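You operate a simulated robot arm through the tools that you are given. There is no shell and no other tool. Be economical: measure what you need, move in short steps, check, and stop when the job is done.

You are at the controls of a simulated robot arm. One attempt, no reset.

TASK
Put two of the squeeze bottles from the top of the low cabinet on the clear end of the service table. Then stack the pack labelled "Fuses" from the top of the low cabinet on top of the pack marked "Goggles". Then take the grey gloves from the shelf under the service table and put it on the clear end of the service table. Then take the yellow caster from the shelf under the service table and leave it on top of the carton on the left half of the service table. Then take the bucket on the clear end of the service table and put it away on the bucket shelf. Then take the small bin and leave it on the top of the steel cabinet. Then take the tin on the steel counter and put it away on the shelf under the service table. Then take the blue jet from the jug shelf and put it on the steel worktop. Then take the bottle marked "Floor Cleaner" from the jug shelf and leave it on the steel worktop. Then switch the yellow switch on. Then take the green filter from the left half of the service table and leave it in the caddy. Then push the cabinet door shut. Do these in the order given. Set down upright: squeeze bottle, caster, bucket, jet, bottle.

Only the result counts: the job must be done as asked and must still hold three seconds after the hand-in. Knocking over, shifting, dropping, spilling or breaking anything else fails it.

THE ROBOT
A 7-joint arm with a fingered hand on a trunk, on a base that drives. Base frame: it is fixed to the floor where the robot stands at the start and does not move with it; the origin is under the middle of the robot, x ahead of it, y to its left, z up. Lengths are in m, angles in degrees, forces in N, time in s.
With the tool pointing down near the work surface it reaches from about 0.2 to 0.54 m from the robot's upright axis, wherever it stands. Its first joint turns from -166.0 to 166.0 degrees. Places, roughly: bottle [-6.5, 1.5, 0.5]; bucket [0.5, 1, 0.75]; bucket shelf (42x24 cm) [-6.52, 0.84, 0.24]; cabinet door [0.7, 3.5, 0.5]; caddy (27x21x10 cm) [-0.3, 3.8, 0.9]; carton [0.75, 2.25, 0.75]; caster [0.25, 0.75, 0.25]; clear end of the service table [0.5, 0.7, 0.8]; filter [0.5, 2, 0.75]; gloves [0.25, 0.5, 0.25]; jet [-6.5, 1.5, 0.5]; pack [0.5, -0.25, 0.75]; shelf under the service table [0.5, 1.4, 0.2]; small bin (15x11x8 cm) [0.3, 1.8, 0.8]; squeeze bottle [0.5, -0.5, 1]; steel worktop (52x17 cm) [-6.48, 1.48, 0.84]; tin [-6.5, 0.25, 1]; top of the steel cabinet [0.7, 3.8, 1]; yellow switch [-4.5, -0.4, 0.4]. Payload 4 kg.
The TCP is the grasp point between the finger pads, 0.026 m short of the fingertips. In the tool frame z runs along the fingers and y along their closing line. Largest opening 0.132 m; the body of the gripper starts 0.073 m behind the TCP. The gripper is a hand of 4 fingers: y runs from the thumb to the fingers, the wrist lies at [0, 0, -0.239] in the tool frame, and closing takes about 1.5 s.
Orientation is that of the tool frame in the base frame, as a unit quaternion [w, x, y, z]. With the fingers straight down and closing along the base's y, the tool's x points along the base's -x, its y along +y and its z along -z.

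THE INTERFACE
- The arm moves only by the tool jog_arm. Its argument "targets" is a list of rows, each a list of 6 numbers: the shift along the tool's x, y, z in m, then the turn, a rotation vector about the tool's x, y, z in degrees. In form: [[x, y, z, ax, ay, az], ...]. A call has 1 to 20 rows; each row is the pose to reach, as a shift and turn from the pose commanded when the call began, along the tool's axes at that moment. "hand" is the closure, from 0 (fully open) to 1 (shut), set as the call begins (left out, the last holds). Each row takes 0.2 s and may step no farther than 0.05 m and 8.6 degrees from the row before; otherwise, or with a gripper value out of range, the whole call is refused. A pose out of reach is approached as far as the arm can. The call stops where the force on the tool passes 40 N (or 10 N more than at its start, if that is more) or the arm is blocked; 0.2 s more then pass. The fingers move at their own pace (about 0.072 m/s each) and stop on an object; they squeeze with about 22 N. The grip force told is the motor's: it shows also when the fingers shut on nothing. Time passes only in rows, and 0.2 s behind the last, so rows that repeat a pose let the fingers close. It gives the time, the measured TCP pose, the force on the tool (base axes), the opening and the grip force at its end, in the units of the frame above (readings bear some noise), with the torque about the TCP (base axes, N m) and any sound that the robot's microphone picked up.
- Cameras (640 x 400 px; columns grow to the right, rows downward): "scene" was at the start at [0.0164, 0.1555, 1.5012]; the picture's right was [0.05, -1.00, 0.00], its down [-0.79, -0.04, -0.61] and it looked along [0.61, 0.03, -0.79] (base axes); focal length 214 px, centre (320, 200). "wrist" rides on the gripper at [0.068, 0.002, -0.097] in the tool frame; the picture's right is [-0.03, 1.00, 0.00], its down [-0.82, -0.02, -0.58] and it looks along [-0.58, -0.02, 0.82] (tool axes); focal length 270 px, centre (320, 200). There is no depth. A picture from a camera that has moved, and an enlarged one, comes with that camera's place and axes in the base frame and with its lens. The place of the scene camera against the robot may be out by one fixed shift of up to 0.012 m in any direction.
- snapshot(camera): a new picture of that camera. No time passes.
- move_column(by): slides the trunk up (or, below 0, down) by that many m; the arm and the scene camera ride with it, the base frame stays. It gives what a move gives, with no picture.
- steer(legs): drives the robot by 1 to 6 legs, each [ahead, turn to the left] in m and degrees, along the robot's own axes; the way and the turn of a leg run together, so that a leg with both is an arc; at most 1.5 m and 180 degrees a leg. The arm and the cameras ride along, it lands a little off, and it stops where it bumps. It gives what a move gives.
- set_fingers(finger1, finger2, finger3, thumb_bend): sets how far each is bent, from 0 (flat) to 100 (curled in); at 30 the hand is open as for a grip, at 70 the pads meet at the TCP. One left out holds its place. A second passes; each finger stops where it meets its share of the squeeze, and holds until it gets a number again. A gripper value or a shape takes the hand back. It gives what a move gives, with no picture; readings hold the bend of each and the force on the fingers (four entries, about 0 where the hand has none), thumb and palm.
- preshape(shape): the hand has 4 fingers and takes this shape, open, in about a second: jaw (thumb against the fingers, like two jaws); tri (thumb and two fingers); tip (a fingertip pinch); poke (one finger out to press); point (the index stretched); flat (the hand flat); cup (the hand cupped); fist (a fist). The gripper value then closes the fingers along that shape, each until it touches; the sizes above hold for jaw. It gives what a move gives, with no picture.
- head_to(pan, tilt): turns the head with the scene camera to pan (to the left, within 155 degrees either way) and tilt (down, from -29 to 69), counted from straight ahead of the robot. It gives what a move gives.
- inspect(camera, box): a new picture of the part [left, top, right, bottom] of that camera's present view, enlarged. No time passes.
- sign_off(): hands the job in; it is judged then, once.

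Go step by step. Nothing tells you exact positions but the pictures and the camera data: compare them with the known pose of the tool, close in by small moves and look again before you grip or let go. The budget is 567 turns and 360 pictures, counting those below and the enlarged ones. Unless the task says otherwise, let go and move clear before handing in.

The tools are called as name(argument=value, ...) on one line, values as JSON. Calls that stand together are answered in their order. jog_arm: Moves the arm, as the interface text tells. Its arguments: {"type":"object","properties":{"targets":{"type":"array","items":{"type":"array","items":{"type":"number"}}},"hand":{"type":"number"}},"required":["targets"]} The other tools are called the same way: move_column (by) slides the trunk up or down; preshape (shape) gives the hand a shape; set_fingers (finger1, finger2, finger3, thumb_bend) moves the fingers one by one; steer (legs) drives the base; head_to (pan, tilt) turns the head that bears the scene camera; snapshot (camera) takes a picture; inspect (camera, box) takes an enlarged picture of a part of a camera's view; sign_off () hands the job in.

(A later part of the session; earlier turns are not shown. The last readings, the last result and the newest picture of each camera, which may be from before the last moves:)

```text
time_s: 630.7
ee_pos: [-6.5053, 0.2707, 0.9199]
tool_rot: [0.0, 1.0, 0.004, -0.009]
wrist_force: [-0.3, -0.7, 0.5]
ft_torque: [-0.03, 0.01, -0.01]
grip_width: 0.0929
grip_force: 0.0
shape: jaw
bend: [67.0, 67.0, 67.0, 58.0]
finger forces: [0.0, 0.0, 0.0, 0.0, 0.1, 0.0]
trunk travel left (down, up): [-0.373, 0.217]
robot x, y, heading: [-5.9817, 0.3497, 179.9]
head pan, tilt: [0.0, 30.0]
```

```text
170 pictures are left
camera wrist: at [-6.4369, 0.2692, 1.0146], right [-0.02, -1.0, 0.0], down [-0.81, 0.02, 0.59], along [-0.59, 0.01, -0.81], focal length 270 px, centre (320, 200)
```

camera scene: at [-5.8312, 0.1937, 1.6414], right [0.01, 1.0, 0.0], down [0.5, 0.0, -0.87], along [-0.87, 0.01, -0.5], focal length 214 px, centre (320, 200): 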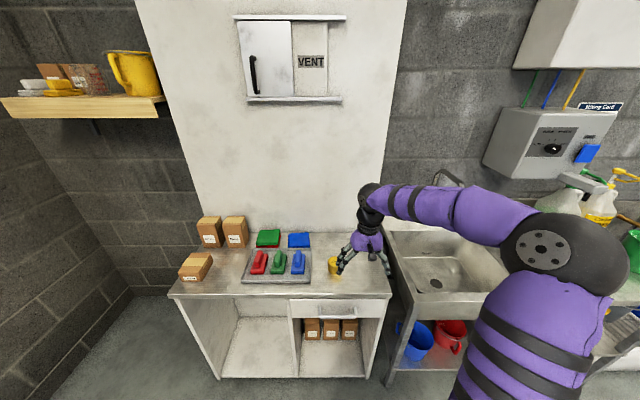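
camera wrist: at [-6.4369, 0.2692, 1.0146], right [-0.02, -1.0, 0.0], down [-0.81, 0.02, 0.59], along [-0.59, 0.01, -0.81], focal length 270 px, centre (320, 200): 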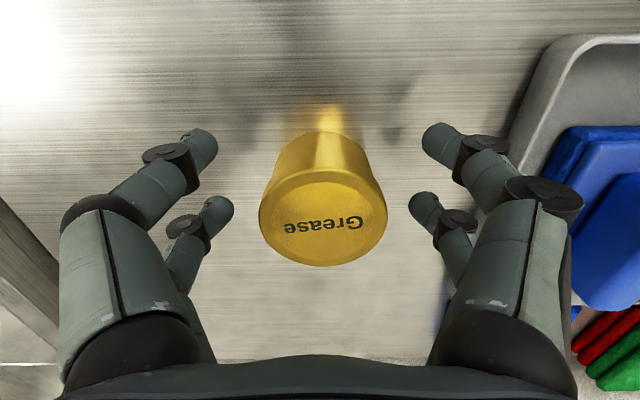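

jog_arm(targets=[[0.007, 0.001, 0, 0, 0, 0], [0.007, 0.001, 0, 0, 0, 0]])

jog_arm(targets=[[0, 0, 0, 0, 0, 0], [0, 0, 0, 0, 0, 0], [0, 0, 0, 0, 0, 0], [0, 0, 0, 0, 0, 0], [0, 0, 0, 0, 0, 0]], hand=1)

move_column(by=0.2)

snapshot(camera="wrist")

```text
time_s: 631.3
ee_pos: [-6.4999, 0.2686, 0.9199]
tool_rot: [0.001, 1.0, 0.003, -0.01]
wrist_force: [-0.5, 1.3, -0.4]
ft_torque: [0.01, 0.02, 0.0]
grip_width: 0.0927
grip_force: 0.1
shape: jaw
bend: [67.0, 67.0, 67.0, 58.0]
finger forces: [0.0, 0.0, 0.0, 0.0, 0.0, 0.0]
trunk travel left (down, up): [-0.373, 0.217]
robot x, y, heading: [-5.9834, 0.3495, 179.5]
head pan, tilt: [0.0, 30.0]
```

```text
time_s: 632.5
ee_pos: [-6.501, 0.2679, 0.9199]
tool_rot: [0.0, 1.0, 0.003, -0.009]
wrist_force: [-0.2, 0.0, -0.4]
ft_torque: [0.0, -0.04, -0.02]
grip_width: 0.0087
grip_force: 21.3
shape: jaw
bend: [60.0, 73.0, 73.0, 70.0]
finger forces: [0.0, 18.2, 17.7, 0.1, 0.0, 0.0]
trunk travel left (down, up): [-0.373, 0.217]
robot x, y, heading: [-5.9848, 0.3524, 179.6]
head pan, tilt: [0.0, 30.0]
```

```text
time_s: 634.7
ee_pos: [-6.5, 0.2689, 1.1203]
tool_rot: [0.0, 1.0, 0.003, -0.007]
wrist_force: [-0.9, -0.1, -1.1]
ft_torque: [0.05, -0.05, -0.02]
grip_width: 0.0087
grip_force: 21.6
shape: jaw
bend: [60.0, 73.0, 73.0, 70.0]
finger forces: [0.0, 18.1, 17.6, 0.1, 0.0, 0.0]
trunk travel left (down, up): [-0.573, 0.017]
robot x, y, heading: [-5.9851, 0.346, 179.6]
head pan, tilt: [0.0, 30.0]
```

```text
169 pictures are left
camera wrist: at [-6.4309, 0.2671, 1.2141], right [-0.02, -1.0, 0.0], down [-0.81, 0.02, 0.59], along [-0.59, 0.01, -0.81], focal length 270 px, centre (320, 200)
```

wrist: 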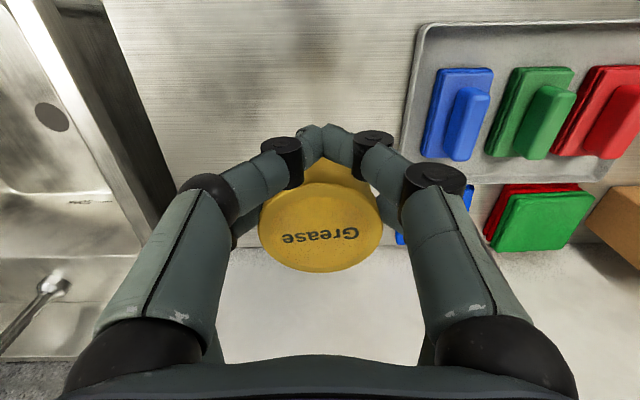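

The tin is held (caged by the digits). Drive back to the service table to set it on the shelf where the gloves were.

steer(legs=[[-1.25, 0], [0, -89.6], [1.25, 0], [0, -90], [1.5, 0], [1.5, 0]])

steer(legs=[[1.3, 0]])

snapshot(camera="wrist")

```text
time_s: 669.5
ee_pos: [-1.2109, 1.6561, 1.1192]
tool_rot: [0.009, 0.007, 1.0, 0.0]
wrist_force: [0.0, -0.1, -1.9]
ft_torque: [0.02, 0.05, 0.0]
grip_width: 0.0086
grip_force: 22.3
shape: jaw
bend: [60.0, 73.0, 73.0, 70.0]
finger forces: [0.0, 17.9, 17.4, 0.0, 0.0, 0.1]
trunk travel left (down, up): [-0.573, 0.017]
robot x, y, heading: [-1.7283, 1.5883, -1.7]
head pan, tilt: [0.0, 30.0]
```

```text
time_s: 676.1
ee_pos: [0.112, 1.6152, 1.1195]
tool_rot: [0.008, 0.01, 1.0, 0.001]
wrist_force: [-0.5, -0.4, -1.3]
ft_torque: [-0.01, 0.07, -0.04]
grip_width: 0.0085
grip_force: 22.0
shape: jaw
bend: [60.0, 73.0, 73.0, 70.0]
finger forces: [0.1, 17.9, 17.5, 0.1, 0.0, 0.1]
trunk travel left (down, up): [-0.573, 0.017]
robot x, y, heading: [-0.4005, 1.5463, -1.8]
head pan, tilt: [0.0, 30.0]
```

```text
168 pictures are left
camera wrist: at [0.0417, 1.6175, 1.2141], right [0.04, 1.0, 0.0], down [0.81, -0.04, 0.59], along [0.59, -0.02, -0.81], focal length 270 px, centre (320, 200)
```

wrist: 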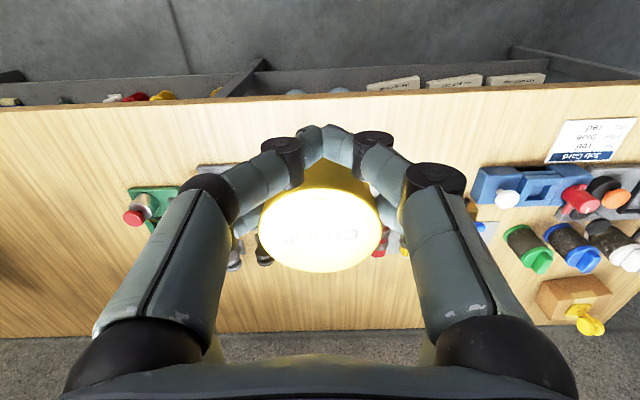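

inspect(camera="wrist", box=[500, 180, 640, 350])

steer(legs=[[0.05, 0], [0, -88], [0.93, 0], [0, 90]])

```text
2.35 times, centred on (570, 265) of wrist
camera zoom: at [0.0417, 1.6175, 1.2141], right [0.04, 1.0, 0.0], down [0.81, -0.04, 0.59], along [0.59, -0.02, -0.81], focal length 636 px, centre (-268, 47)
```

zoom: 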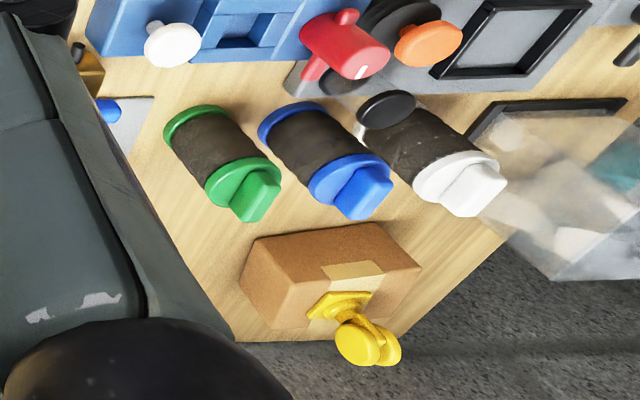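

```text
time_s: 689.8
ee_pos: [0.184, 0.7458, 1.12]
tool_rot: [0.009, -0.036, 0.999, 0.001]
wrist_force: [0.0, 0.0, -0.8]
ft_torque: [0.0, 0.04, 0.04]
grip_width: 0.0083
grip_force: 22.3
shape: jaw
bend: [60.0, 73.0, 73.0, 70.0]
finger forces: [0.0, 17.7, 17.2, 0.1, 0.0, 0.0]
trunk travel left (down, up): [-0.573, 0.017]
robot x, y, heading: [-0.326, 0.6336, 3.4]
head pan, tilt: [0.0, 30.0]
```

Caster is upright on the carton. Now line up for the shelf, back off and lower.

steer(legs=[[-0.15, 0]])

jog_arm(targets=[[0, -0.036, 0, 0, 0, 1.4], [0, -0.072, 0, 0, 0, 2.8], [0, -0.108, 0, 0, 0, 4.2]])

move_column(by=-0.4)

move_column(by=-0.165)

snapshot(camera="wrist")

snapshot(camera="scene")

```text
time_s: 691.2
ee_pos: [0.0348, 0.7367, 1.1198]
tool_rot: [0.008, -0.034, 0.999, 0.001]
wrist_force: [-0.8, -0.2, -0.8]
ft_torque: [-0.02, 0.05, 0.0]
grip_width: 0.0085
grip_force: 22.8
shape: jaw
bend: [60.0, 73.0, 73.0, 70.0]
finger forces: [0.0, 17.8, 17.3, 0.0, 0.1, 0.0]
trunk travel left (down, up): [-0.573, 0.017]
robot x, y, heading: [-0.4755, 0.6203, 3.3]
head pan, tilt: [0.0, 30.0]
```

```text
time_s: 692.0
ee_pos: [0.0381, 0.6295, 1.1223]
tool_rot: [0.009, 0.003, 1.0, 0.001]
wrist_force: [-0.8, -0.1, -2.3]
ft_torque: [0.0, 0.07, 0.01]
grip_width: 0.0081
grip_force: 22.3
shape: jaw
bend: [60.0, 73.0, 73.0, 70.0]
finger forces: [0.0, 17.8, 17.4, 0.0, 0.1, 0.0]
trunk travel left (down, up): [-0.573, 0.017]
robot x, y, heading: [-0.477, 0.6235, 2.8]
head pan, tilt: [0.0, 30.0]
```

```text
time_s: 695.8
ee_pos: [0.0365, 0.6294, 0.7213]
tool_rot: [0.009, 0.003, 1.0, 0.001]
wrist_force: [-0.2, -0.3, -1.3]
ft_torque: [-0.01, 0.0, 0.0]
grip_width: 0.0082
grip_force: 22.2
shape: jaw
bend: [60.0, 73.0, 73.0, 70.0]
finger forces: [0.0, 17.9, 17.4, 0.1, 0.0, 0.0]
trunk travel left (down, up): [-0.173, 0.417]
robot x, y, heading: [-0.4743, 0.6274, 3.3]
head pan, tilt: [0.0, 30.0]
```

```text
time_s: 697.7
ee_pos: [0.0387, 0.63, 0.5568]
tool_rot: [0.009, 0.003, 1.0, 0.003]
wrist_force: [0.5, -0.3, -1.4]
ft_torque: [0.01, 0.1, 0.0]
grip_width: 0.0085
grip_force: 21.9
shape: jaw
bend: [60.0, 73.0, 73.0, 70.0]
finger forces: [0.0, 17.9, 17.4, 0.0, 0.0, 0.0]
trunk travel left (down, up): [-0.008, 0.582]
robot x, y, heading: [-0.4747, 0.6228, 3.1]
head pan, tilt: [0.0, 30.0]
```

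```text
166 pictures are left
camera wrist: at [-0.0331, 0.6321, 0.6509], right [0.03, 1.0, 0.0], down [0.81, -0.03, 0.59], along [0.59, -0.02, -0.81], focal length 270 px, centre (320, 200)
```

wrist: 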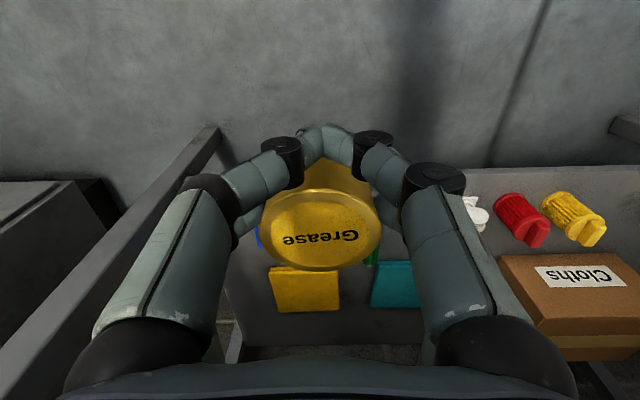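

```text
165 pictures are left
camera scene: at [-0.4528, 0.7777, 1.0665], right [0.05, -1.0, 0.0], down [-0.5, -0.03, -0.87], along [0.86, 0.05, -0.5], focal length 214 px, centre (320, 200)
```

scene: 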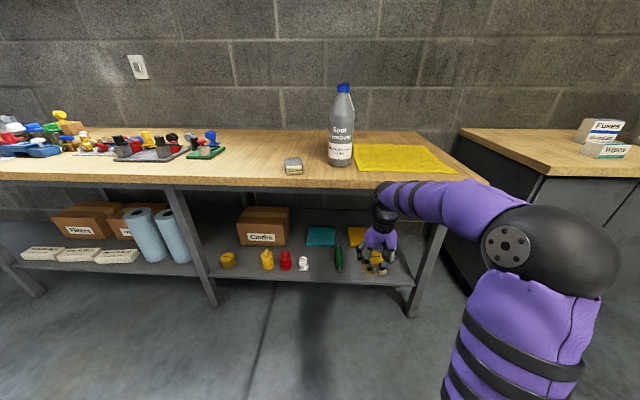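

jog_arm(targets=[[0, 0, 0.045, 0, 0, 0], [0, -0.001, 0.09, 0, 0, 0], [0, -0.002, 0.135, 0, 0, 0], [0, -0.003, 0.18, 0, 0, 0], [-0.045, -0.003, 0.2, 0, 0, 0], [-0.09, -0.003, 0.2, 0, 0, 0], [-0.135, -0.003, 0.2, 0, 0, 0], [-0.16, -0.003, 0.2, 0, 0, 0]])

steer(legs=[[0.1, -3]])

snapshot(camera="wrist")

snapshot(camera="scene")

```text
time_s: 699.5
ee_pos: [0.1993, 0.6251, 0.3577]
tool_rot: [0.008, 0.002, 1.0, 0.002]
wrist_force: [0.6, 0.1, -0.9]
ft_torque: [0.0, 0.03, 0.01]
grip_width: 0.0084
grip_force: 22.1
shape: jaw
bend: [60.0, 73.0, 73.0, 70.0]
finger forces: [0.0, 17.7, 17.2, 0.1, 0.0, 0.0]
trunk travel left (down, up): [-0.008, 0.582]
robot x, y, heading: [-0.476, 0.6238, 3.2]
head pan, tilt: [0.0, 30.0]
```

```text
time_s: 700.6
ee_pos: [0.2989, 0.5957, 0.3587]
tool_rot: [0.009, 0.027, 1.0, 0.001]
wrist_force: [0.5, 0.0, -1.6]
ft_torque: [-0.03, 0.07, -0.02]
grip_width: 0.0083
grip_force: 21.7
shape: jaw
bend: [60.0, 73.0, 73.0, 70.0]
finger forces: [0.1, 17.8, 17.2, 0.0, 0.0, 0.0]
trunk travel left (down, up): [-0.008, 0.582]
robot x, y, heading: [-0.3755, 0.6283, 0.4]
head pan, tilt: [0.0, 30.0]
```

```text
164 pictures are left
camera wrist: at [0.2283, 0.6009, 0.4533], right [0.08, 1.0, 0.0], down [0.8, -0.07, 0.59], along [0.59, -0.04, -0.81], focal length 270 px, centre (320, 200)
```

wrist: 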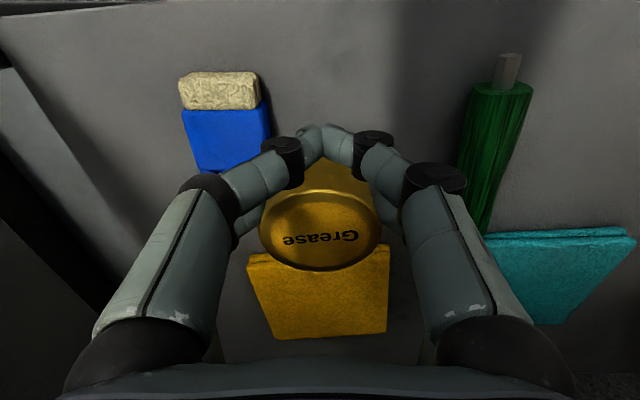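

```text
163 pictures are left
camera scene: at [-0.3441, 0.7794, 1.0664], right [0.01, -1.0, 0.0], down [-0.5, 0.0, -0.87], along [0.87, 0.0, -0.5], focal length 214 px, centre (320, 200)
```

scene: 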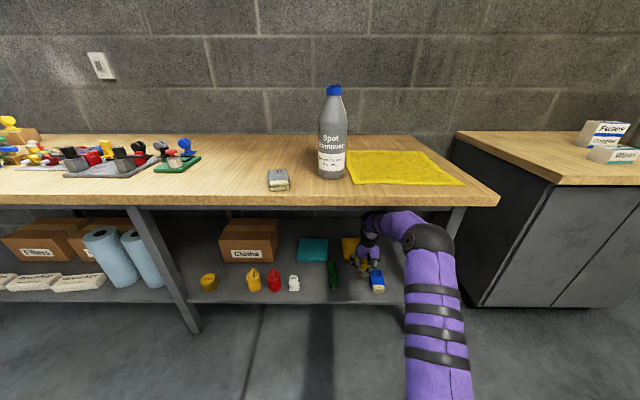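

jog_arm(targets=[[0, 0.02, 0, 0, 0, 0], [0, 0.04, 0, 0, 0, 0], [0, 0.04, 0.04, 0, 0, 0], [0, 0.04, 0.075, 0, 0, 0]])

snapshot(camera="wrist")

```text
time_s: 701.8
ee_pos: [0.3093, 0.6354, 0.294]
tool_rot: [0.017, 0.028, 0.999, 0.001]
wrist_force: [-6.6, -1.1, 24.9]
ft_torque: [-0.07, -0.38, -0.01]
grip_width: 0.0093
grip_force: 21.5
shape: jaw
bend: [60.0, 76.0, 76.0, 70.0]
finger forces: [0.1, 22.3, 23.1, 0.0, 0.0, 0.1]
trunk travel left (down, up): [-0.008, 0.582]
robot x, y, heading: [-0.3766, 0.6253, 0.5]
head pan, tilt: [0.0, 30.0]
stopped in row 4: the force on the tool passed its limit at 43 N (the readings are from after the stop); the commanded pose is now the measured one
```

```text
162 pictures are left
camera wrist: at [0.2366, 0.6408, 0.388], right [0.08, 1.0, 0.0], down [0.79, -0.07, 0.6], along [0.6, -0.04, -0.8], focal length 270 px, centre (320, 200)
```

wrist: 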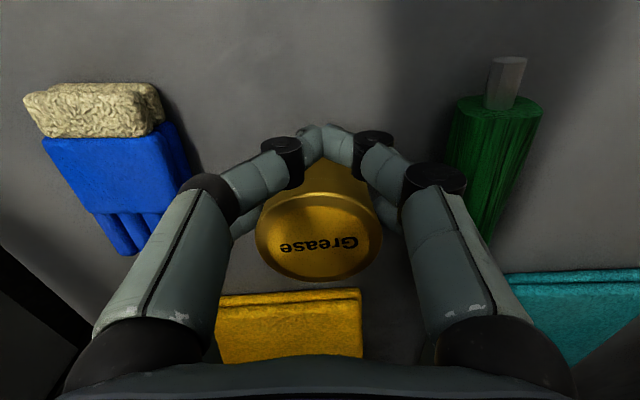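

jog_arm(targets=[[0, 0, -0.002, 0, 0.5, 0], [0, 0, -0.004, 0, 1, 0]])

jog_arm(targets=[[0, 0, 0, 0, 0, 0], [0, 0, 0, 0, 0, 0], [0, 0, 0, 0, 0, 0], [0, 0, 0, 0, 0, 0]], hand=0.4)

snapshot(camera="wrist")

```text
time_s: 702.4
ee_pos: [0.3084, 0.6359, 0.2957]
tool_rot: [0.007, 0.027, 1.0, 0.003]
wrist_force: [4.8, -0.1, 14.9]
ft_torque: [-0.05, -0.45, 0.01]
grip_width: 0.0093
grip_force: 22.0
shape: jaw
bend: [60.0, 76.0, 76.0, 70.0]
finger forces: [0.1, 20.8, 19.5, 0.0, 0.1, 0.0]
trunk travel left (down, up): [-0.008, 0.582]
robot x, y, heading: [-0.3742, 0.6328, 0.1]
head pan, tilt: [0.0, 30.0]
```

```text
time_s: 703.4
ee_pos: [0.3061, 0.635, 0.2942]
tool_rot: [0.004, 0.026, 1.0, 0.002]
wrist_force: [0.3, 0.0, 0.5]
ft_torque: [-0.01, -0.01, -0.01]
grip_width: 0.0789
grip_force: 0.1
shape: jaw
bend: [71.0, 71.0, 71.0, 70.0]
finger forces: [0.0, 0.0, 0.0, 0.1, 0.0, 0.0]
trunk travel left (down, up): [-0.008, 0.582]
robot x, y, heading: [-0.3733, 0.6265, 0.4]
head pan, tilt: [0.0, 30.0]
```

```text
161 pictures are left
camera wrist: at [0.2372, 0.64, 0.3897], right [0.08, 1.0, 0.0], down [0.81, -0.07, 0.58], along [0.58, -0.04, -0.81], focal length 270 px, centre (320, 200)
```

wrist: 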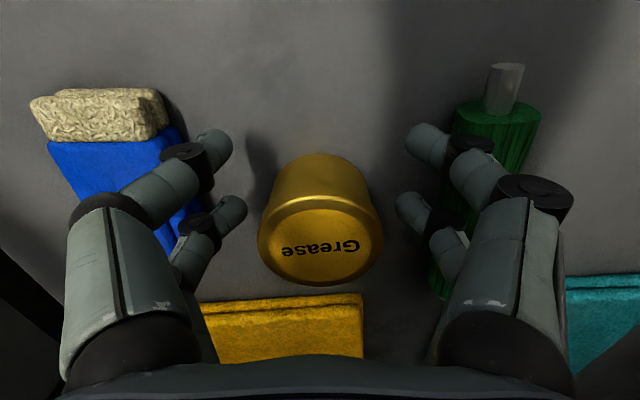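

Tin stands upright on the shelf. Rise and back out.

jog_arm(targets=[[0, 0, -0.03, 0, 0, 0], [0, 0, -0.06, 0, 0, 0], [0, 0, -0.09, 0, 0, 0]])

steer(legs=[[-0.1, 0]])

jog_arm(targets=[[0.04, 0, 0, 0, 0, 0], [0.08, 0, 0, 0, 0, 0], [0.12, 0, 0, 0, 0, 0], [0.15, 0, 0, 0, 0, 0]])

snapshot(camera="wrist")

move_column(by=0.4)

move_column(by=0.17)

```text
time_s: 704.4
ee_pos: [0.2907, 0.6358, 0.3582]
tool_rot: [-0.023, 0.024, 0.999, 0.001]
wrist_force: [0.4, -0.7, -1.0]
ft_torque: [-0.01, 0.02, -0.02]
grip_width: 0.079
grip_force: 0.2
shape: jaw
bend: [71.0, 71.0, 71.0, 70.0]
finger forces: [0.0, 0.1, 0.0, 0.1, 0.0, 0.1]
trunk travel left (down, up): [-0.008, 0.582]
robot x, y, heading: [-0.373, 0.6315, 0.5]
head pan, tilt: [0.0, 30.0]
stopped in row 3: the arm was blocked; the commanded pose is now the measured one
```

```text
time_s: 705.5
ee_pos: [0.1936, 0.6354, 0.3654]
tool_rot: [-0.015, 0.026, 1.0, 0.001]
wrist_force: [0.4, -1.0, 0.1]
ft_torque: [0.0, 0.01, -0.01]
grip_width: 0.079
grip_force: 0.1
shape: jaw
bend: [71.0, 71.0, 71.0, 70.0]
finger forces: [0.0, 0.1, 0.0, 0.0, 0.0, 0.0]
trunk travel left (down, up): [-0.008, 0.582]
robot x, y, heading: [-0.4801, 0.6292, 0.3]
head pan, tilt: [0.0, 30.0]
```

```text
time_s: 706.5
ee_pos: [0.044, 0.6433, 0.3695]
tool_rot: [-0.014, 0.027, 1.0, 0.001]
wrist_force: [1.2, -0.1, -1.0]
ft_torque: [-0.05, 0.01, 0.02]
grip_width: 0.079
grip_force: 0.1
shape: jaw
bend: [71.0, 71.0, 71.0, 70.0]
finger forces: [0.0, 0.1, 0.0, 0.1, 0.0, 0.0]
trunk travel left (down, up): [-0.008, 0.582]
robot x, y, heading: [-0.4789, 0.6248, 0.1]
head pan, tilt: [0.0, 30.0]
```

```text
160 pictures are left
camera wrist: at [-0.0219, 0.6479, 0.4665], right [0.08, 1.0, 0.0], down [0.83, -0.07, 0.55], along [0.55, -0.04, -0.83], focal length 270 px, centre (320, 200)
```

wrist: 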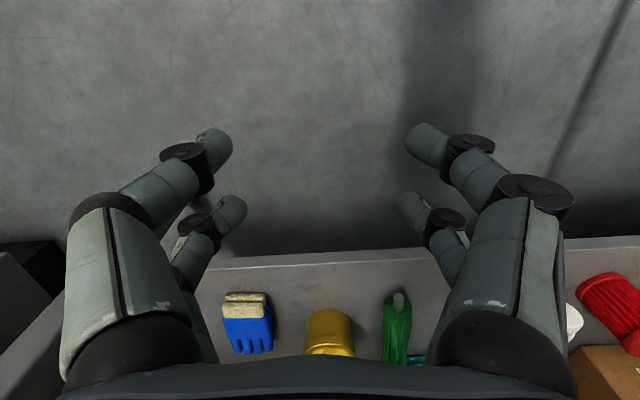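

```text
time_s: 710.3
ee_pos: [0.0452, 0.6429, 0.7692]
tool_rot: [-0.014, 0.026, 1.0, 0.002]
wrist_force: [-0.5, 0.9, 0.8]
ft_torque: [-0.02, 0.01, -0.02]
grip_width: 0.079
grip_force: 0.0
shape: jaw
bend: [71.0, 71.0, 71.0, 70.0]
finger forces: [0.0, 0.1, 0.0, 0.0, 0.0, 0.1]
trunk travel left (down, up): [-0.408, 0.182]
robot x, y, heading: [-0.4812, 0.6239, 0.2]
head pan, tilt: [0.0, 30.0]
```

```text
time_s: 712.2
ee_pos: [0.0452, 0.643, 0.938]
tool_rot: [-0.016, 0.025, 1.0, 0.001]
wrist_force: [0.9, -1.0, -0.1]
ft_torque: [0.03, 0.0, -0.02]
grip_width: 0.079
grip_force: 0.0
shape: jaw
bend: [71.0, 71.0, 71.0, 70.0]
finger forces: [0.1, 0.0, 0.0, 0.0, 0.1, 0.0]
trunk travel left (down, up): [-0.578, 0.012]
robot x, y, heading: [-0.4789, 0.6299, 0.1]
head pan, tilt: [0.0, 30.0]
```

snapshot(camera="scene")

jog_arm(targets=[[0, 0, -0.045, 0, 0, 0], [0, 0, -0.09, 0, 0, 0], [0, 0, -0.135, 0, 0, 0], [0, 0, -0.17, 0, 0, 0]])

```text
159 pictures are left
camera scene: at [-0.4471, 0.7788, 1.6364], right [0.0, -1.0, 0.0], down [-0.5, 0.0, -0.87], along [0.87, 0.0, -0.5], focal length 214 px, centre (320, 200)
```

scene: 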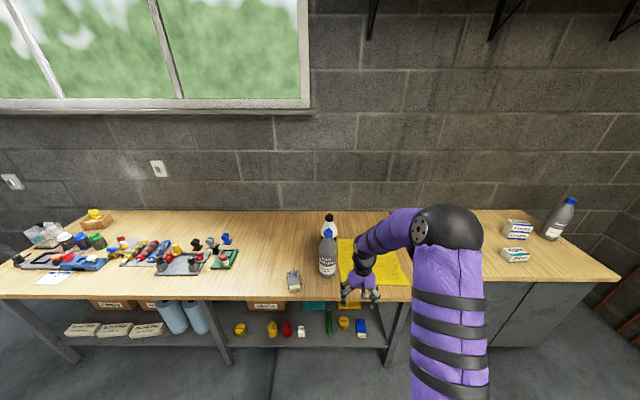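

```text
time_s: 713.2
ee_pos: [0.0522, 0.6415, 1.1109]
tool_rot: [-0.015, 0.025, 1.0, 0.001]
wrist_force: [0.2, 0.3, 0.1]
ft_torque: [0.03, 0.02, 0.02]
grip_width: 0.0788
grip_force: 0.0
shape: jaw
bend: [71.0, 71.0, 71.0, 70.0]
finger forces: [0.1, 0.0, 0.1, 0.1, 0.0, 0.0]
trunk travel left (down, up): [-0.578, 0.012]
robot x, y, heading: [-0.4729, 0.6295, 0.3]
head pan, tilt: [0.0, 30.0]
```

Everything holds. Back across the room to the jug shelf.

steer(legs=[[0.13, 0], [0, 90], [0.95, 0], [0, 89], [1.5, 0], [1.5, 0]])

steer(legs=[[1.5, 0]])

head_to(pan=0, tilt=30)

snapshot(camera="scene")

```text
time_s: 741.6
ee_pos: [-3.913, 1.3396, 1.1098]
tool_rot: [0.001, 1.0, 0.008, 0.015]
wrist_force: [0.6, -0.2, -0.4]
ft_torque: [-0.01, 0.03, 0.01]
grip_width: 0.0788
grip_force: 0.0
shape: jaw
bend: [71.0, 71.0, 71.0, 70.0]
finger forces: [0.1, 0.1, 0.0, 0.0, 0.1, 0.1]
trunk travel left (down, up): [-0.578, 0.012]
robot x, y, heading: [-3.3851, 1.3908, -175.8]
head pan, tilt: [0.0, 30.0]
```

```text
time_s: 748.8
ee_pos: [-5.362, 1.2743, 1.1111]
tool_rot: [0.001, 1.0, -0.009, 0.015]
wrist_force: [1.0, -0.2, 0.3]
ft_torque: [0.01, -0.01, 0.03]
grip_width: 0.0788
grip_force: 0.0
shape: jaw
bend: [71.0, 71.0, 71.0, 70.0]
finger forces: [0.1, 0.1, 0.1, 0.0, 0.1, 0.0]
trunk travel left (down, up): [-0.578, 0.012]
robot x, y, heading: [-4.8299, 1.3104, -178.1]
head pan, tilt: [0.0, 30.0]
```

```text
time_s: 749.4
ee_pos: [-5.3623, 1.2762, 1.1098]
tool_rot: [0.001, 1.0, -0.009, 0.015]
wrist_force: [-1.2, -0.5, 0.3]
ft_torque: [-0.04, -0.01, 0.02]
grip_width: 0.0789
grip_force: 0.1
shape: jaw
bend: [71.0, 71.0, 71.0, 70.0]
finger forces: [0.0, 0.0, 0.0, 0.0, 0.1, 0.0]
trunk travel left (down, up): [-0.578, 0.012]
robot x, y, heading: [-4.8332, 1.3116, -178.1]
head pan, tilt: [0.0, 30.0]
```

```text
158 pictures are left
camera scene: at [-4.8558, 1.1548, 1.6364], right [-0.04, 1.0, 0.0], down [0.5, 0.02, -0.87], along [-0.87, -0.03, -0.5], focal length 214 px, centre (320, 200)
```

scene: 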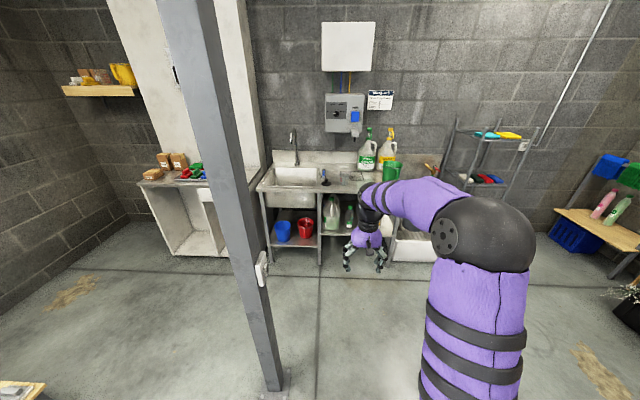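

steer(legs=[[0, -14], [0.75, 0], [0, 12]])

move_column(by=-0.3)

head_to(pan=-5, tilt=35)

snapshot(camera="scene")

```text
time_s: 755.3
ee_pos: [-6.1086, 1.4523, 1.1104]
tool_rot: [0.002, 0.999, -0.03, 0.014]
wrist_force: [-0.7, 0.4, -0.3]
ft_torque: [-0.02, -0.01, 0.0]
grip_width: 0.0792
grip_force: 0.1
shape: jaw
bend: [71.0, 71.0, 71.0, 70.0]
finger forces: [0.0, 0.1, 0.1, 0.0, 0.1, 0.1]
trunk travel left (down, up): [-0.578, 0.012]
robot x, y, heading: [-5.577, 1.4639, 180.0]
head pan, tilt: [0.0, 30.0]
```

```text
time_s: 758.3
ee_pos: [-6.1089, 1.4516, 0.8103]
tool_rot: [0.001, 0.999, -0.03, 0.014]
wrist_force: [0.6, 0.2, 1.4]
ft_torque: [0.02, 0.01, -0.01]
grip_width: 0.079
grip_force: 0.0
shape: jaw
bend: [71.0, 71.0, 71.0, 70.0]
finger forces: [0.0, 0.1, 0.1, 0.0, 0.1, 0.1]
trunk travel left (down, up): [-0.278, 0.312]
robot x, y, heading: [-5.5808, 1.4666, 179.9]
head pan, tilt: [0.0, 30.0]
```

```text
time_s: 758.9
ee_pos: [-6.1094, 1.4521, 0.8095]
tool_rot: [0.002, 0.999, -0.03, 0.015]
wrist_force: [-0.6, -0.5, 0.8]
ft_torque: [-0.02, -0.01, 0.0]
grip_width: 0.079
grip_force: 0.0
shape: jaw
bend: [71.0, 71.0, 71.0, 70.0]
finger forces: [0.0, 0.0, 0.0, 0.0, 0.0, 0.0]
trunk travel left (down, up): [-0.278, 0.312]
robot x, y, heading: [-5.5743, 1.4653, 180.1]
head pan, tilt: [-5.0, 35.0]
```

```text
157 pictures are left
camera scene: at [-5.6043, 1.3181, 1.3287], right [0.09, 1.0, 0.0], down [0.57, -0.05, -0.82], along [-0.82, 0.07, -0.57], focal length 214 px, centre (320, 200)
```

scene: 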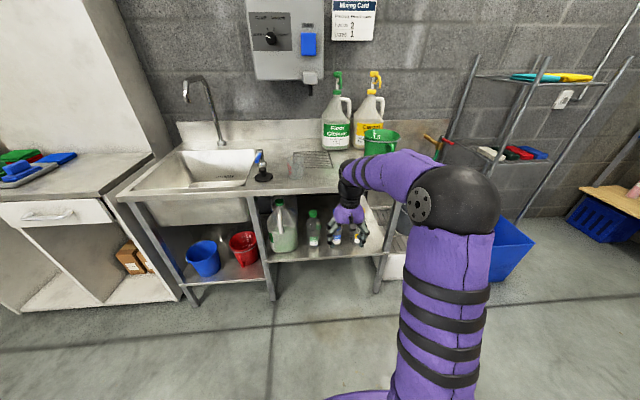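

jog_arm(targets=[[0.02, -0.045, 0, 0, 0, 0], [0.04, -0.09, 0, 0, 0, 0], [0.06, -0.135, 0, 0, 0, 0], [0.08, -0.18, 0, 0, 0, 0], [0.1, -0.225, 0, 0, 0, 0], [0.12, -0.27, 0, 0, 0, 0]])

move_column(by=-0.27)

head_to(pan=0, tilt=30)

inspect(camera="scene", box=[200, 110, 440, 260])

```text
time_s: 760.3
ee_pos: [-5.9709, 1.7124, 0.8109]
tool_rot: [0.001, 0.999, -0.029, 0.015]
wrist_force: [0.2, -0.4, 0.8]
ft_torque: [0.01, -0.02, -0.04]
grip_width: 0.0791
grip_force: 0.0
shape: jaw
bend: [71.0, 71.0, 71.0, 70.0]
finger forces: [0.1, 0.0, 0.1, 0.0, 0.0, 0.1]
trunk travel left (down, up): [-0.278, 0.312]
robot x, y, heading: [-5.575, 1.4643, 180.1]
head pan, tilt: [-5.0, 35.0]
```

```text
time_s: 763.1
ee_pos: [-5.972, 1.7124, 0.5422]
tool_rot: [0.002, 0.999, -0.03, 0.015]
wrist_force: [0.7, -0.7, -0.7]
ft_torque: [0.0, -0.02, 0.03]
grip_width: 0.079
grip_force: 0.0
shape: jaw
bend: [71.0, 71.0, 71.0, 70.0]
finger forces: [0.0, 0.0, 0.0, 0.1, 0.0, 0.0]
trunk travel left (down, up): [-0.008, 0.582]
robot x, y, heading: [-5.5772, 1.4652, 180.0]
head pan, tilt: [-5.0, 35.0]
```

```text
time_s: 763.7
ee_pos: [-5.9724, 1.7125, 0.5406]
tool_rot: [0.002, 0.999, -0.03, 0.015]
wrist_force: [-0.5, -0.3, 0.2]
ft_torque: [0.04, 0.0, -0.02]
grip_width: 0.0789
grip_force: 0.0
shape: jaw
bend: [71.0, 71.0, 71.0, 70.0]
finger forces: [0.0, 0.0, 0.0, 0.0, 0.0, 0.0]
trunk travel left (down, up): [-0.008, 0.582]
robot x, y, heading: [-5.5791, 1.4638, 179.8]
head pan, tilt: [0.0, 30.0]
```

```text
2.67 times, centred on (320, 185) of scene
camera zoom: at [-5.6069, 1.3105, 1.0664], right [0.0, 1.0, 0.0], down [0.5, 0.0, -0.87], along [-0.87, 0.0, -0.5], focal length 572 px, centre (320, 240)
```

zoom: 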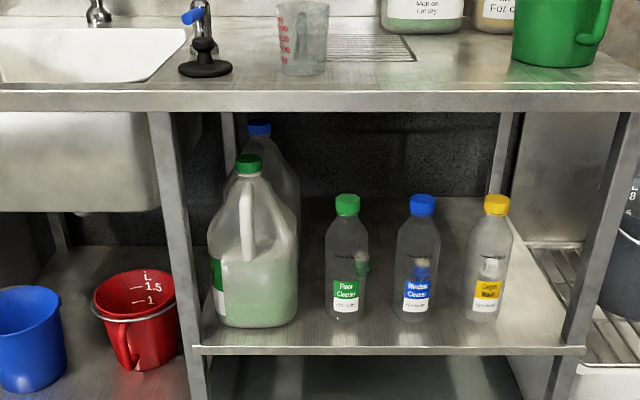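

The shelf holds jugs and three bottles ("Floor Cleaner", "Window Cleaner", "Carpet Wash"), with small coloured things seen behind them—probably the jets. I'll look with the wrist camera from the front.

jog_arm(targets=[[0, 0.03, 0, 0, -8, 0], [0, 0.06, 0, 0, -16, 0], [0, 0.09, 0, 0, -24, 0], [0, 0.12, 0, 0, -32, 0], [0, 0.15, 0, 0, -40, 0]])

snapshot(camera="wrist")

```text
time_s: 764.9
ee_pos: [-5.9814, 1.5633, 0.5442]
tool_rot: [-0.01, 0.945, -0.029, -0.327]
wrist_force: [-0.1, 0.5, 0.9]
ft_torque: [0.0, 0.0, 0.0]
grip_width: 0.079
grip_force: 0.0
shape: jaw
bend: [71.0, 71.0, 71.0, 70.0]
finger forces: [0.0, 0.0, 0.1, 0.0, 0.0, 0.1]
out of reach, approached as far as the arm can: row 5
trunk travel left (down, up): [-0.008, 0.582]
robot x, y, heading: [-5.5768, 1.462, 179.8]
head pan, tilt: [0.0, 30.0]
```

```text
155 pictures are left
camera wrist: at [-5.8698, 1.5547, 0.5758], right [-0.08, -1.0, 0.02], down [-0.28, 0.04, 0.96], along [-0.96, 0.07, -0.28], focal length 270 px, centre (320, 200)
```

wrist: 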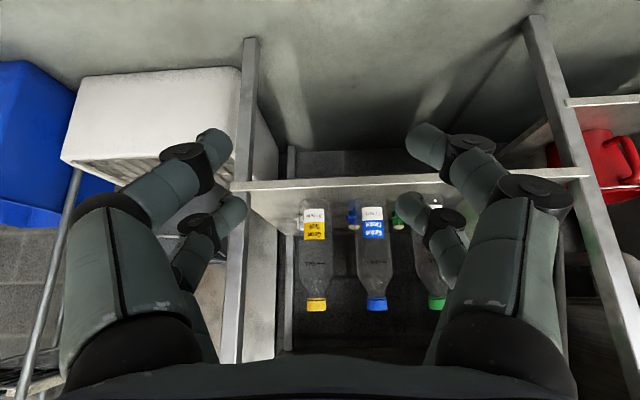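

inspect(camera="wrist", box=[270, 170, 490, 330])

```text
2.50 times, centred on (380, 250) of wrist
camera zoom: at [-5.8698, 1.5547, 0.5758], right [-0.08, -1.0, 0.02], down [-0.28, 0.04, 0.96], along [-0.96, 0.07, -0.28], focal length 676 px, centre (170, 75)
```

zoom: 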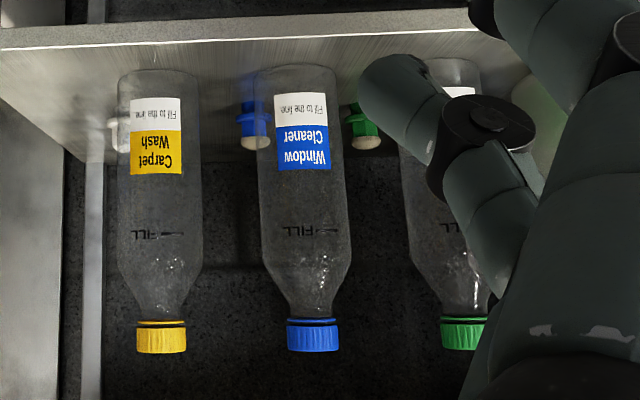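

The jets stand behind the bottles: blue jet ≈ (-6.60,1.52), directly behind "Window Cleaner" (≈(-6.477,1.497)), with no room to pass. I'll lift that bottle out briefly and return it to its exact spot. First align the hand with it.

jog_arm(targets=[[-0.02, 0.033, 0.02, 0, 0, 0], [-0.03, 0.066, 0.03, 0, 0, 0]], hand=0.3)

steer(legs=[[0.28, 0]])

jog_arm(targets=[[0, 0, 0, 0, -8, 0], [0, 0, 0, 0, -16, 0]])

snapshot(camera="wrist")

snapshot(camera="scene")

```text
time_s: 765.5
ee_pos: [-6.03, 1.5018, 0.539]
tool_rot: [-0.009, 0.944, -0.029, -0.329]
wrist_force: [0.2, -0.5, 0.2]
ft_torque: [0.0, 0.03, 0.04]
grip_width: 0.0921
grip_force: 0.1
shape: jaw
bend: [68.0, 68.0, 68.0, 58.0]
finger forces: [0.0, 0.0, 0.0, 0.1, 0.0, 0.1]
trunk travel left (down, up): [-0.008, 0.582]
robot x, y, heading: [-5.5759, 1.4652, 179.7]
head pan, tilt: [0.0, 30.0]
```

```text
time_s: 767.5
ee_pos: [-6.3195, 1.5022, 0.5396]
tool_rot: [-0.009, 0.944, -0.029, -0.328]
wrist_force: [-0.4, -0.5, 0.9]
ft_torque: [-0.02, 0.01, 0.0]
grip_width: 0.0924
grip_force: 0.1
shape: jaw
bend: [68.0, 68.0, 68.0, 58.0]
finger forces: [0.0, 0.0, 0.0, 0.0, 0.1, 0.0]
trunk travel left (down, up): [-0.008, 0.582]
robot x, y, heading: [-5.8704, 1.4655, 179.9]
head pan, tilt: [0.0, 30.0]
```

```text
time_s: 768.1
ee_pos: [-6.3565, 1.5083, 0.56]
tool_rot: [-0.015, 0.89, -0.03, -0.455]
wrist_force: [-0.5, -2.6, 0.1]
ft_torque: [0.19, 0.0, -0.28]
grip_width: 0.0923
grip_force: 0.0
shape: jaw
bend: [67.0, 67.0, 67.0, 58.0]
finger forces: [0.0, 0.0, 0.1, 0.0, 0.0, 0.0]
out of reach, approached as far as the arm can: row 1, 2
trunk travel left (down, up): [-0.008, 0.582]
robot x, y, heading: [-5.8687, 1.4656, 179.9]
head pan, tilt: [0.0, 30.0]
```

```text
153 pictures are left
camera wrist: at [-6.2393, 1.4998, 0.5608], right [-0.08, -1.0, 0.02], down [-0.01, 0.02, 1.0], along [-1.0, 0.08, -0.01], focal length 270 px, centre (320, 200)
```

wrist: 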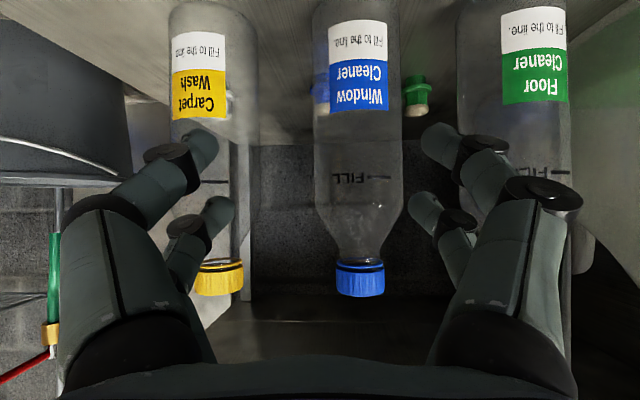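

```text
152 pictures are left
camera scene: at [-5.8978, 1.3098, 1.0662], right [0.0, 1.0, 0.0], down [0.5, 0.0, -0.87], along [-0.87, 0.0, -0.5], focal length 214 px, centre (320, 200)
```

scene: 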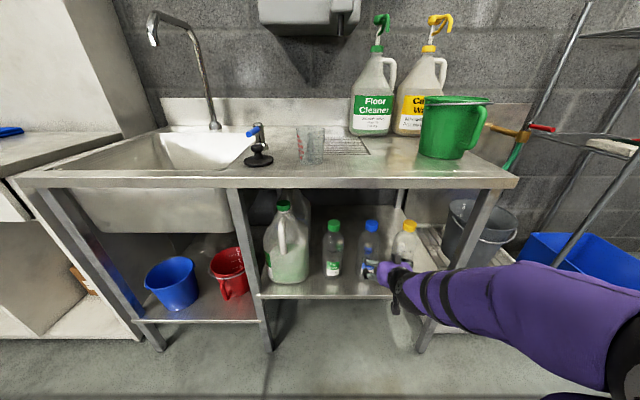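

jog_arm(targets=[[0.02, 0.01, 0.014, 0, 0, 0], [0.041, 0.021, 0.028, 0, 0, 0]])

snapshot(camera="wrist")

```text
time_s: 768.7
ee_pos: [-6.3792, 1.4848, 0.5201]
tool_rot: [-0.013, 0.889, -0.027, -0.456]
wrist_force: [-0.3, 0.6, -0.2]
ft_torque: [0.0, 0.0, 0.04]
grip_width: 0.0924
grip_force: 0.1
shape: jaw
bend: [67.0, 67.0, 67.0, 58.0]
finger forces: [0.0, 0.1, 0.0, 0.0, 0.0, 0.0]
out of reach, approached as far as the arm can: row 1, 2
trunk travel left (down, up): [-0.008, 0.582]
robot x, y, heading: [-5.8669, 1.4678, 179.9]
head pan, tilt: [0.0, 30.0]
```

```text
151 pictures are left
camera wrist: at [-6.2609, 1.4759, 0.5201], right [-0.08, -1.0, 0.02], down [-0.01, 0.02, 1.0], along [-1.0, 0.08, -0.01], focal length 270 px, centre (320, 200)
```

wrist: 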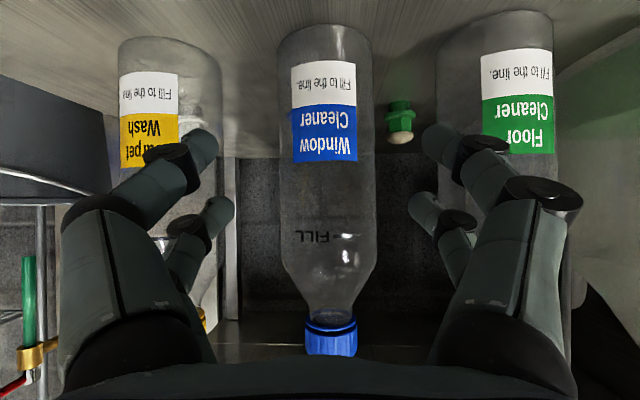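

Well lined up between the neighbours. Advancing.

jog_arm(targets=[[-0.013, 0.001, 0.027, 0, 0, 0], [-0.027, 0.002, 0.054, 0, 0, 0], [-0.038, 0.003, 0.08, 0, 0, 0]])

snapshot(camera="wrist")

```text
time_s: 769.5
ee_pos: [-6.4635, 1.4894, 0.5016]
tool_rot: [-0.014, 0.889, -0.029, -0.456]
wrist_force: [0.1, 0.1, 0.0]
ft_torque: [-0.01, -0.02, 0.0]
grip_width: 0.0923
grip_force: 0.1
shape: jaw
bend: [67.0, 67.0, 67.0, 58.0]
finger forces: [0.0, 0.0, 0.0, 0.0, 0.1, 0.0]
trunk travel left (down, up): [-0.008, 0.582]
robot x, y, heading: [-5.8721, 1.4668, 180.1]
head pan, tilt: [0.0, 30.0]
```

```text
150 pictures are left
camera wrist: at [-6.3467, 1.4807, 0.5009], right [-0.08, -1.0, 0.02], down [-0.01, 0.02, 1.0], along [-1.0, 0.08, -0.01], focal length 270 px, centre (320, 200)
```

wrist: 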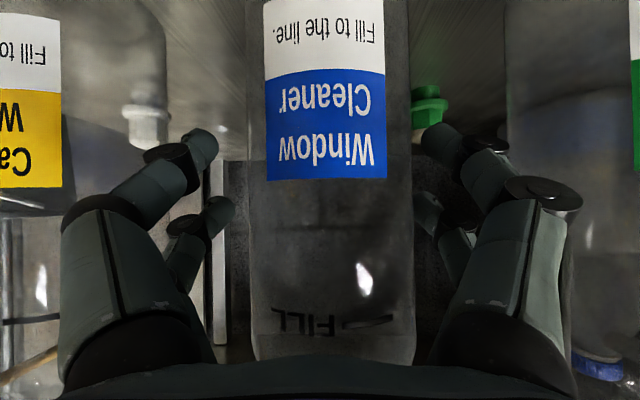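

jog_arm(targets=[[0, 0.004, 0, 0, 0, 0], [0, 0.004, 0, 0, 0, 0]])

jog_arm(targets=[[0, 0, 0, 0, 0, 0], [0, 0, 0, 0, 0, 0], [0, 0, 0, 0, 0, 0], [0, 0, 0, 0, 0, 0], [0, 0, 0, 0, 0, 0]], hand=1)

snapshot(camera="wrist")

```text
time_s: 770.1
ee_pos: [-6.4655, 1.4842, 0.5021]
tool_rot: [-0.013, 0.889, -0.028, -0.456]
wrist_force: [-0.3, 0.7, -0.1]
ft_torque: [-0.03, -0.02, 0.0]
grip_width: 0.0921
grip_force: 0.0
shape: jaw
bend: [67.0, 67.0, 67.0, 58.0]
finger forces: [0.0, 0.1, 0.1, 0.0, 0.0, 0.1]
trunk travel left (down, up): [-0.008, 0.582]
robot x, y, heading: [-5.8679, 1.4654, 180.0]
head pan, tilt: [0.0, 30.0]
```

```text
time_s: 771.3
ee_pos: [-6.4651, 1.4858, 0.5014]
tool_rot: [-0.014, 0.889, -0.028, -0.456]
wrist_force: [0.5, -0.3, 1.5]
ft_torque: [0.02, -0.1, -0.01]
grip_width: 0.0651
grip_force: 21.6
shape: jaw
bend: [73.0, 73.0, 73.0, 70.0]
finger forces: [19.6, 20.2, 19.8, 0.0, 20.3, 0.1]
trunk travel left (down, up): [-0.008, 0.582]
robot x, y, heading: [-5.8648, 1.4605, 180.0]
head pan, tilt: [0.0, 30.0]
```

```text
149 pictures are left
camera wrist: at [-6.3477, 1.4761, 0.5016], right [-0.08, -1.0, 0.02], down [-0.01, 0.02, 1.0], along [-1.0, 0.08, -0.01], focal length 270 px, centre (320, 200)
```

wrist: 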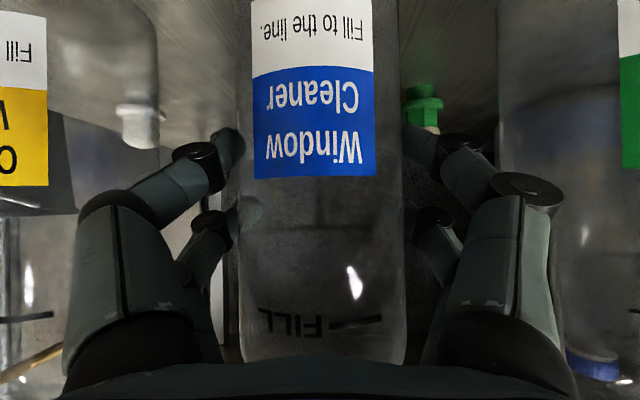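

Gripped (recording this pose for the return). Lift, back out, raise, and park it on the worktop for a moment.

move_column(by=0.04)

steer(legs=[[-0.28, 0]])

move_column(by=0.4)

move_column(by=0.06)

head_to(pan=0, tilt=40)

snapshot(camera="scene")

```text
time_s: 772.2
ee_pos: [-6.4654, 1.4856, 0.5414]
tool_rot: [-0.014, 0.89, -0.028, -0.456]
wrist_force: [-0.8, -0.2, -0.7]
ft_torque: [0.01, -0.01, 0.01]
grip_width: 0.0653
grip_force: 22.2
shape: jaw
bend: [73.0, 73.0, 73.0, 70.0]
finger forces: [19.4, 20.3, 19.8, 0.1, 20.0, 0.1]
trunk travel left (down, up): [-0.048, 0.542]
robot x, y, heading: [-5.8685, 1.4631, 180.0]
head pan, tilt: [0.0, 30.0]
```

```text
time_s: 774.2
ee_pos: [-6.1758, 1.4879, 0.542]
tool_rot: [-0.014, 0.889, -0.031, -0.456]
wrist_force: [-1.0, 0.0, -0.4]
ft_torque: [0.02, 0.01, 0.0]
grip_width: 0.0649
grip_force: 21.6
shape: jaw
bend: [73.0, 73.0, 73.0, 70.0]
finger forces: [19.4, 20.3, 19.8, 0.0, 20.0, 0.1]
trunk travel left (down, up): [-0.048, 0.542]
robot x, y, heading: [-5.5807, 1.4645, 179.7]
head pan, tilt: [0.0, 30.0]
```

```text
time_s: 778.0
ee_pos: [-6.1758, 1.4877, 0.9411]
tool_rot: [-0.015, 0.889, -0.031, -0.456]
wrist_force: [-0.4, 0.3, -0.8]
ft_torque: [0.0, 0.0, 0.0]
grip_width: 0.0653
grip_force: 21.7
shape: jaw
bend: [73.0, 73.0, 73.0, 70.0]
finger forces: [19.4, 20.3, 19.7, 0.0, 19.9, 0.0]
trunk travel left (down, up): [-0.448, 0.142]
robot x, y, heading: [-5.5789, 1.4621, 179.5]
head pan, tilt: [0.0, 30.0]
```

```text
time_s: 779.0
ee_pos: [-6.1764, 1.4867, 1.0017]
tool_rot: [-0.015, 0.889, -0.032, -0.456]
wrist_force: [0.7, 0.5, -1.1]
ft_torque: [-0.01, 0.0, 0.02]
grip_width: 0.0652
grip_force: 22.3
shape: jaw
bend: [73.0, 73.0, 73.0, 70.0]
finger forces: [19.4, 20.3, 19.8, 0.0, 20.0, 0.1]
trunk travel left (down, up): [-0.508, 0.082]
robot x, y, heading: [-5.5794, 1.4621, 179.4]
head pan, tilt: [0.0, 30.0]
```

```text
time_s: 779.7
ee_pos: [-6.1754, 1.4879, 1.0006]
tool_rot: [-0.015, 0.89, -0.031, -0.455]
wrist_force: [0.3, -0.4, -0.4]
ft_torque: [0.02, -0.01, -0.01]
grip_width: 0.0649
grip_force: 22.4
shape: jaw
bend: [73.0, 73.0, 73.0, 70.0]
finger forces: [19.4, 20.4, 19.7, 0.0, 20.1, 0.0]
trunk travel left (down, up): [-0.508, 0.082]
robot x, y, heading: [-5.5783, 1.4598, 179.5]
head pan, tilt: [0.0, 40.0]
```

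```text
148 pictures are left
camera scene: at [-5.6042, 1.3094, 1.5511], right [0.01, 1.0, 0.0], down [0.64, -0.01, -0.77], along [-0.77, 0.01, -0.64], focal length 214 px, centre (320, 200)
```

scene: 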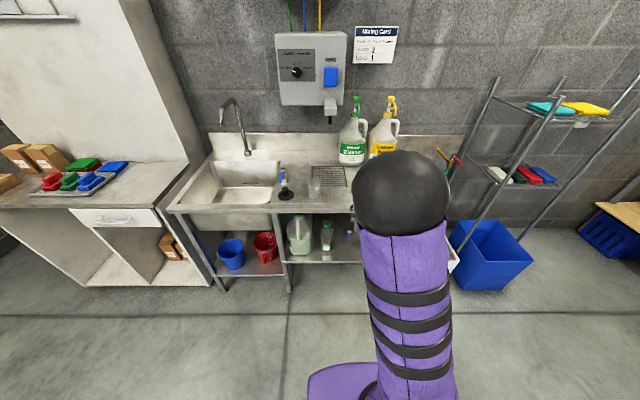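

steer(legs=[[0.28, 0]])

snapshot(camera="wrist")

move_column(by=-0.02)

```text
time_s: 781.6
ee_pos: [-6.4538, 1.4915, 1.0018]
tool_rot: [-0.016, 0.889, -0.032, -0.456]
wrist_force: [0.2, -0.4, -0.6]
ft_torque: [-0.02, 0.0, -0.01]
grip_width: 0.0652
grip_force: 22.4
shape: jaw
bend: [73.0, 73.0, 73.0, 70.0]
finger forces: [19.4, 20.3, 19.6, 0.0, 20.0, 0.1]
trunk travel left (down, up): [-0.508, 0.082]
robot x, y, heading: [-5.855, 1.4615, 179.2]
head pan, tilt: [0.0, 40.0]
```

```text
147 pictures are left
camera wrist: at [-6.3356, 1.4813, 1.0013], right [-0.08, -1.0, 0.02], down [-0.01, 0.02, 1.0], along [-1.0, 0.08, -0.01], focal length 270 px, centre (320, 200)
```

wrist: 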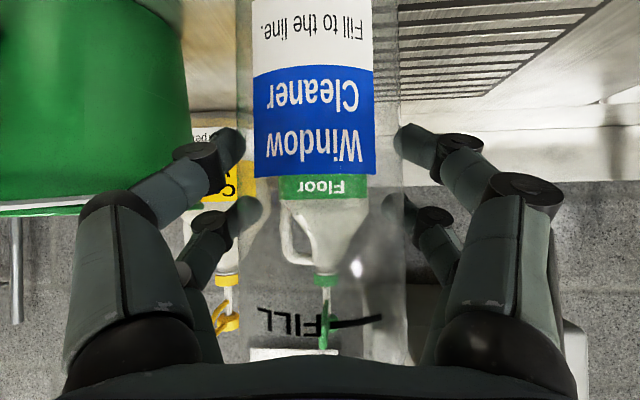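

```text
time_s: 782.3
ee_pos: [-6.4535, 1.4909, 0.9812]
tool_rot: [-0.015, 0.89, -0.032, -0.455]
wrist_force: [-0.1, 0.4, -0.7]
ft_torque: [0.01, -0.01, 0.02]
grip_width: 0.0652
grip_force: 21.7
shape: jaw
bend: [73.0, 73.0, 73.0, 70.0]
finger forces: [19.4, 20.3, 19.7, 0.0, 20.0, 0.0]
trunk travel left (down, up): [-0.488, 0.102]
robot x, y, heading: [-5.8526, 1.466, 179.2]
head pan, tilt: [0.0, 40.0]
```

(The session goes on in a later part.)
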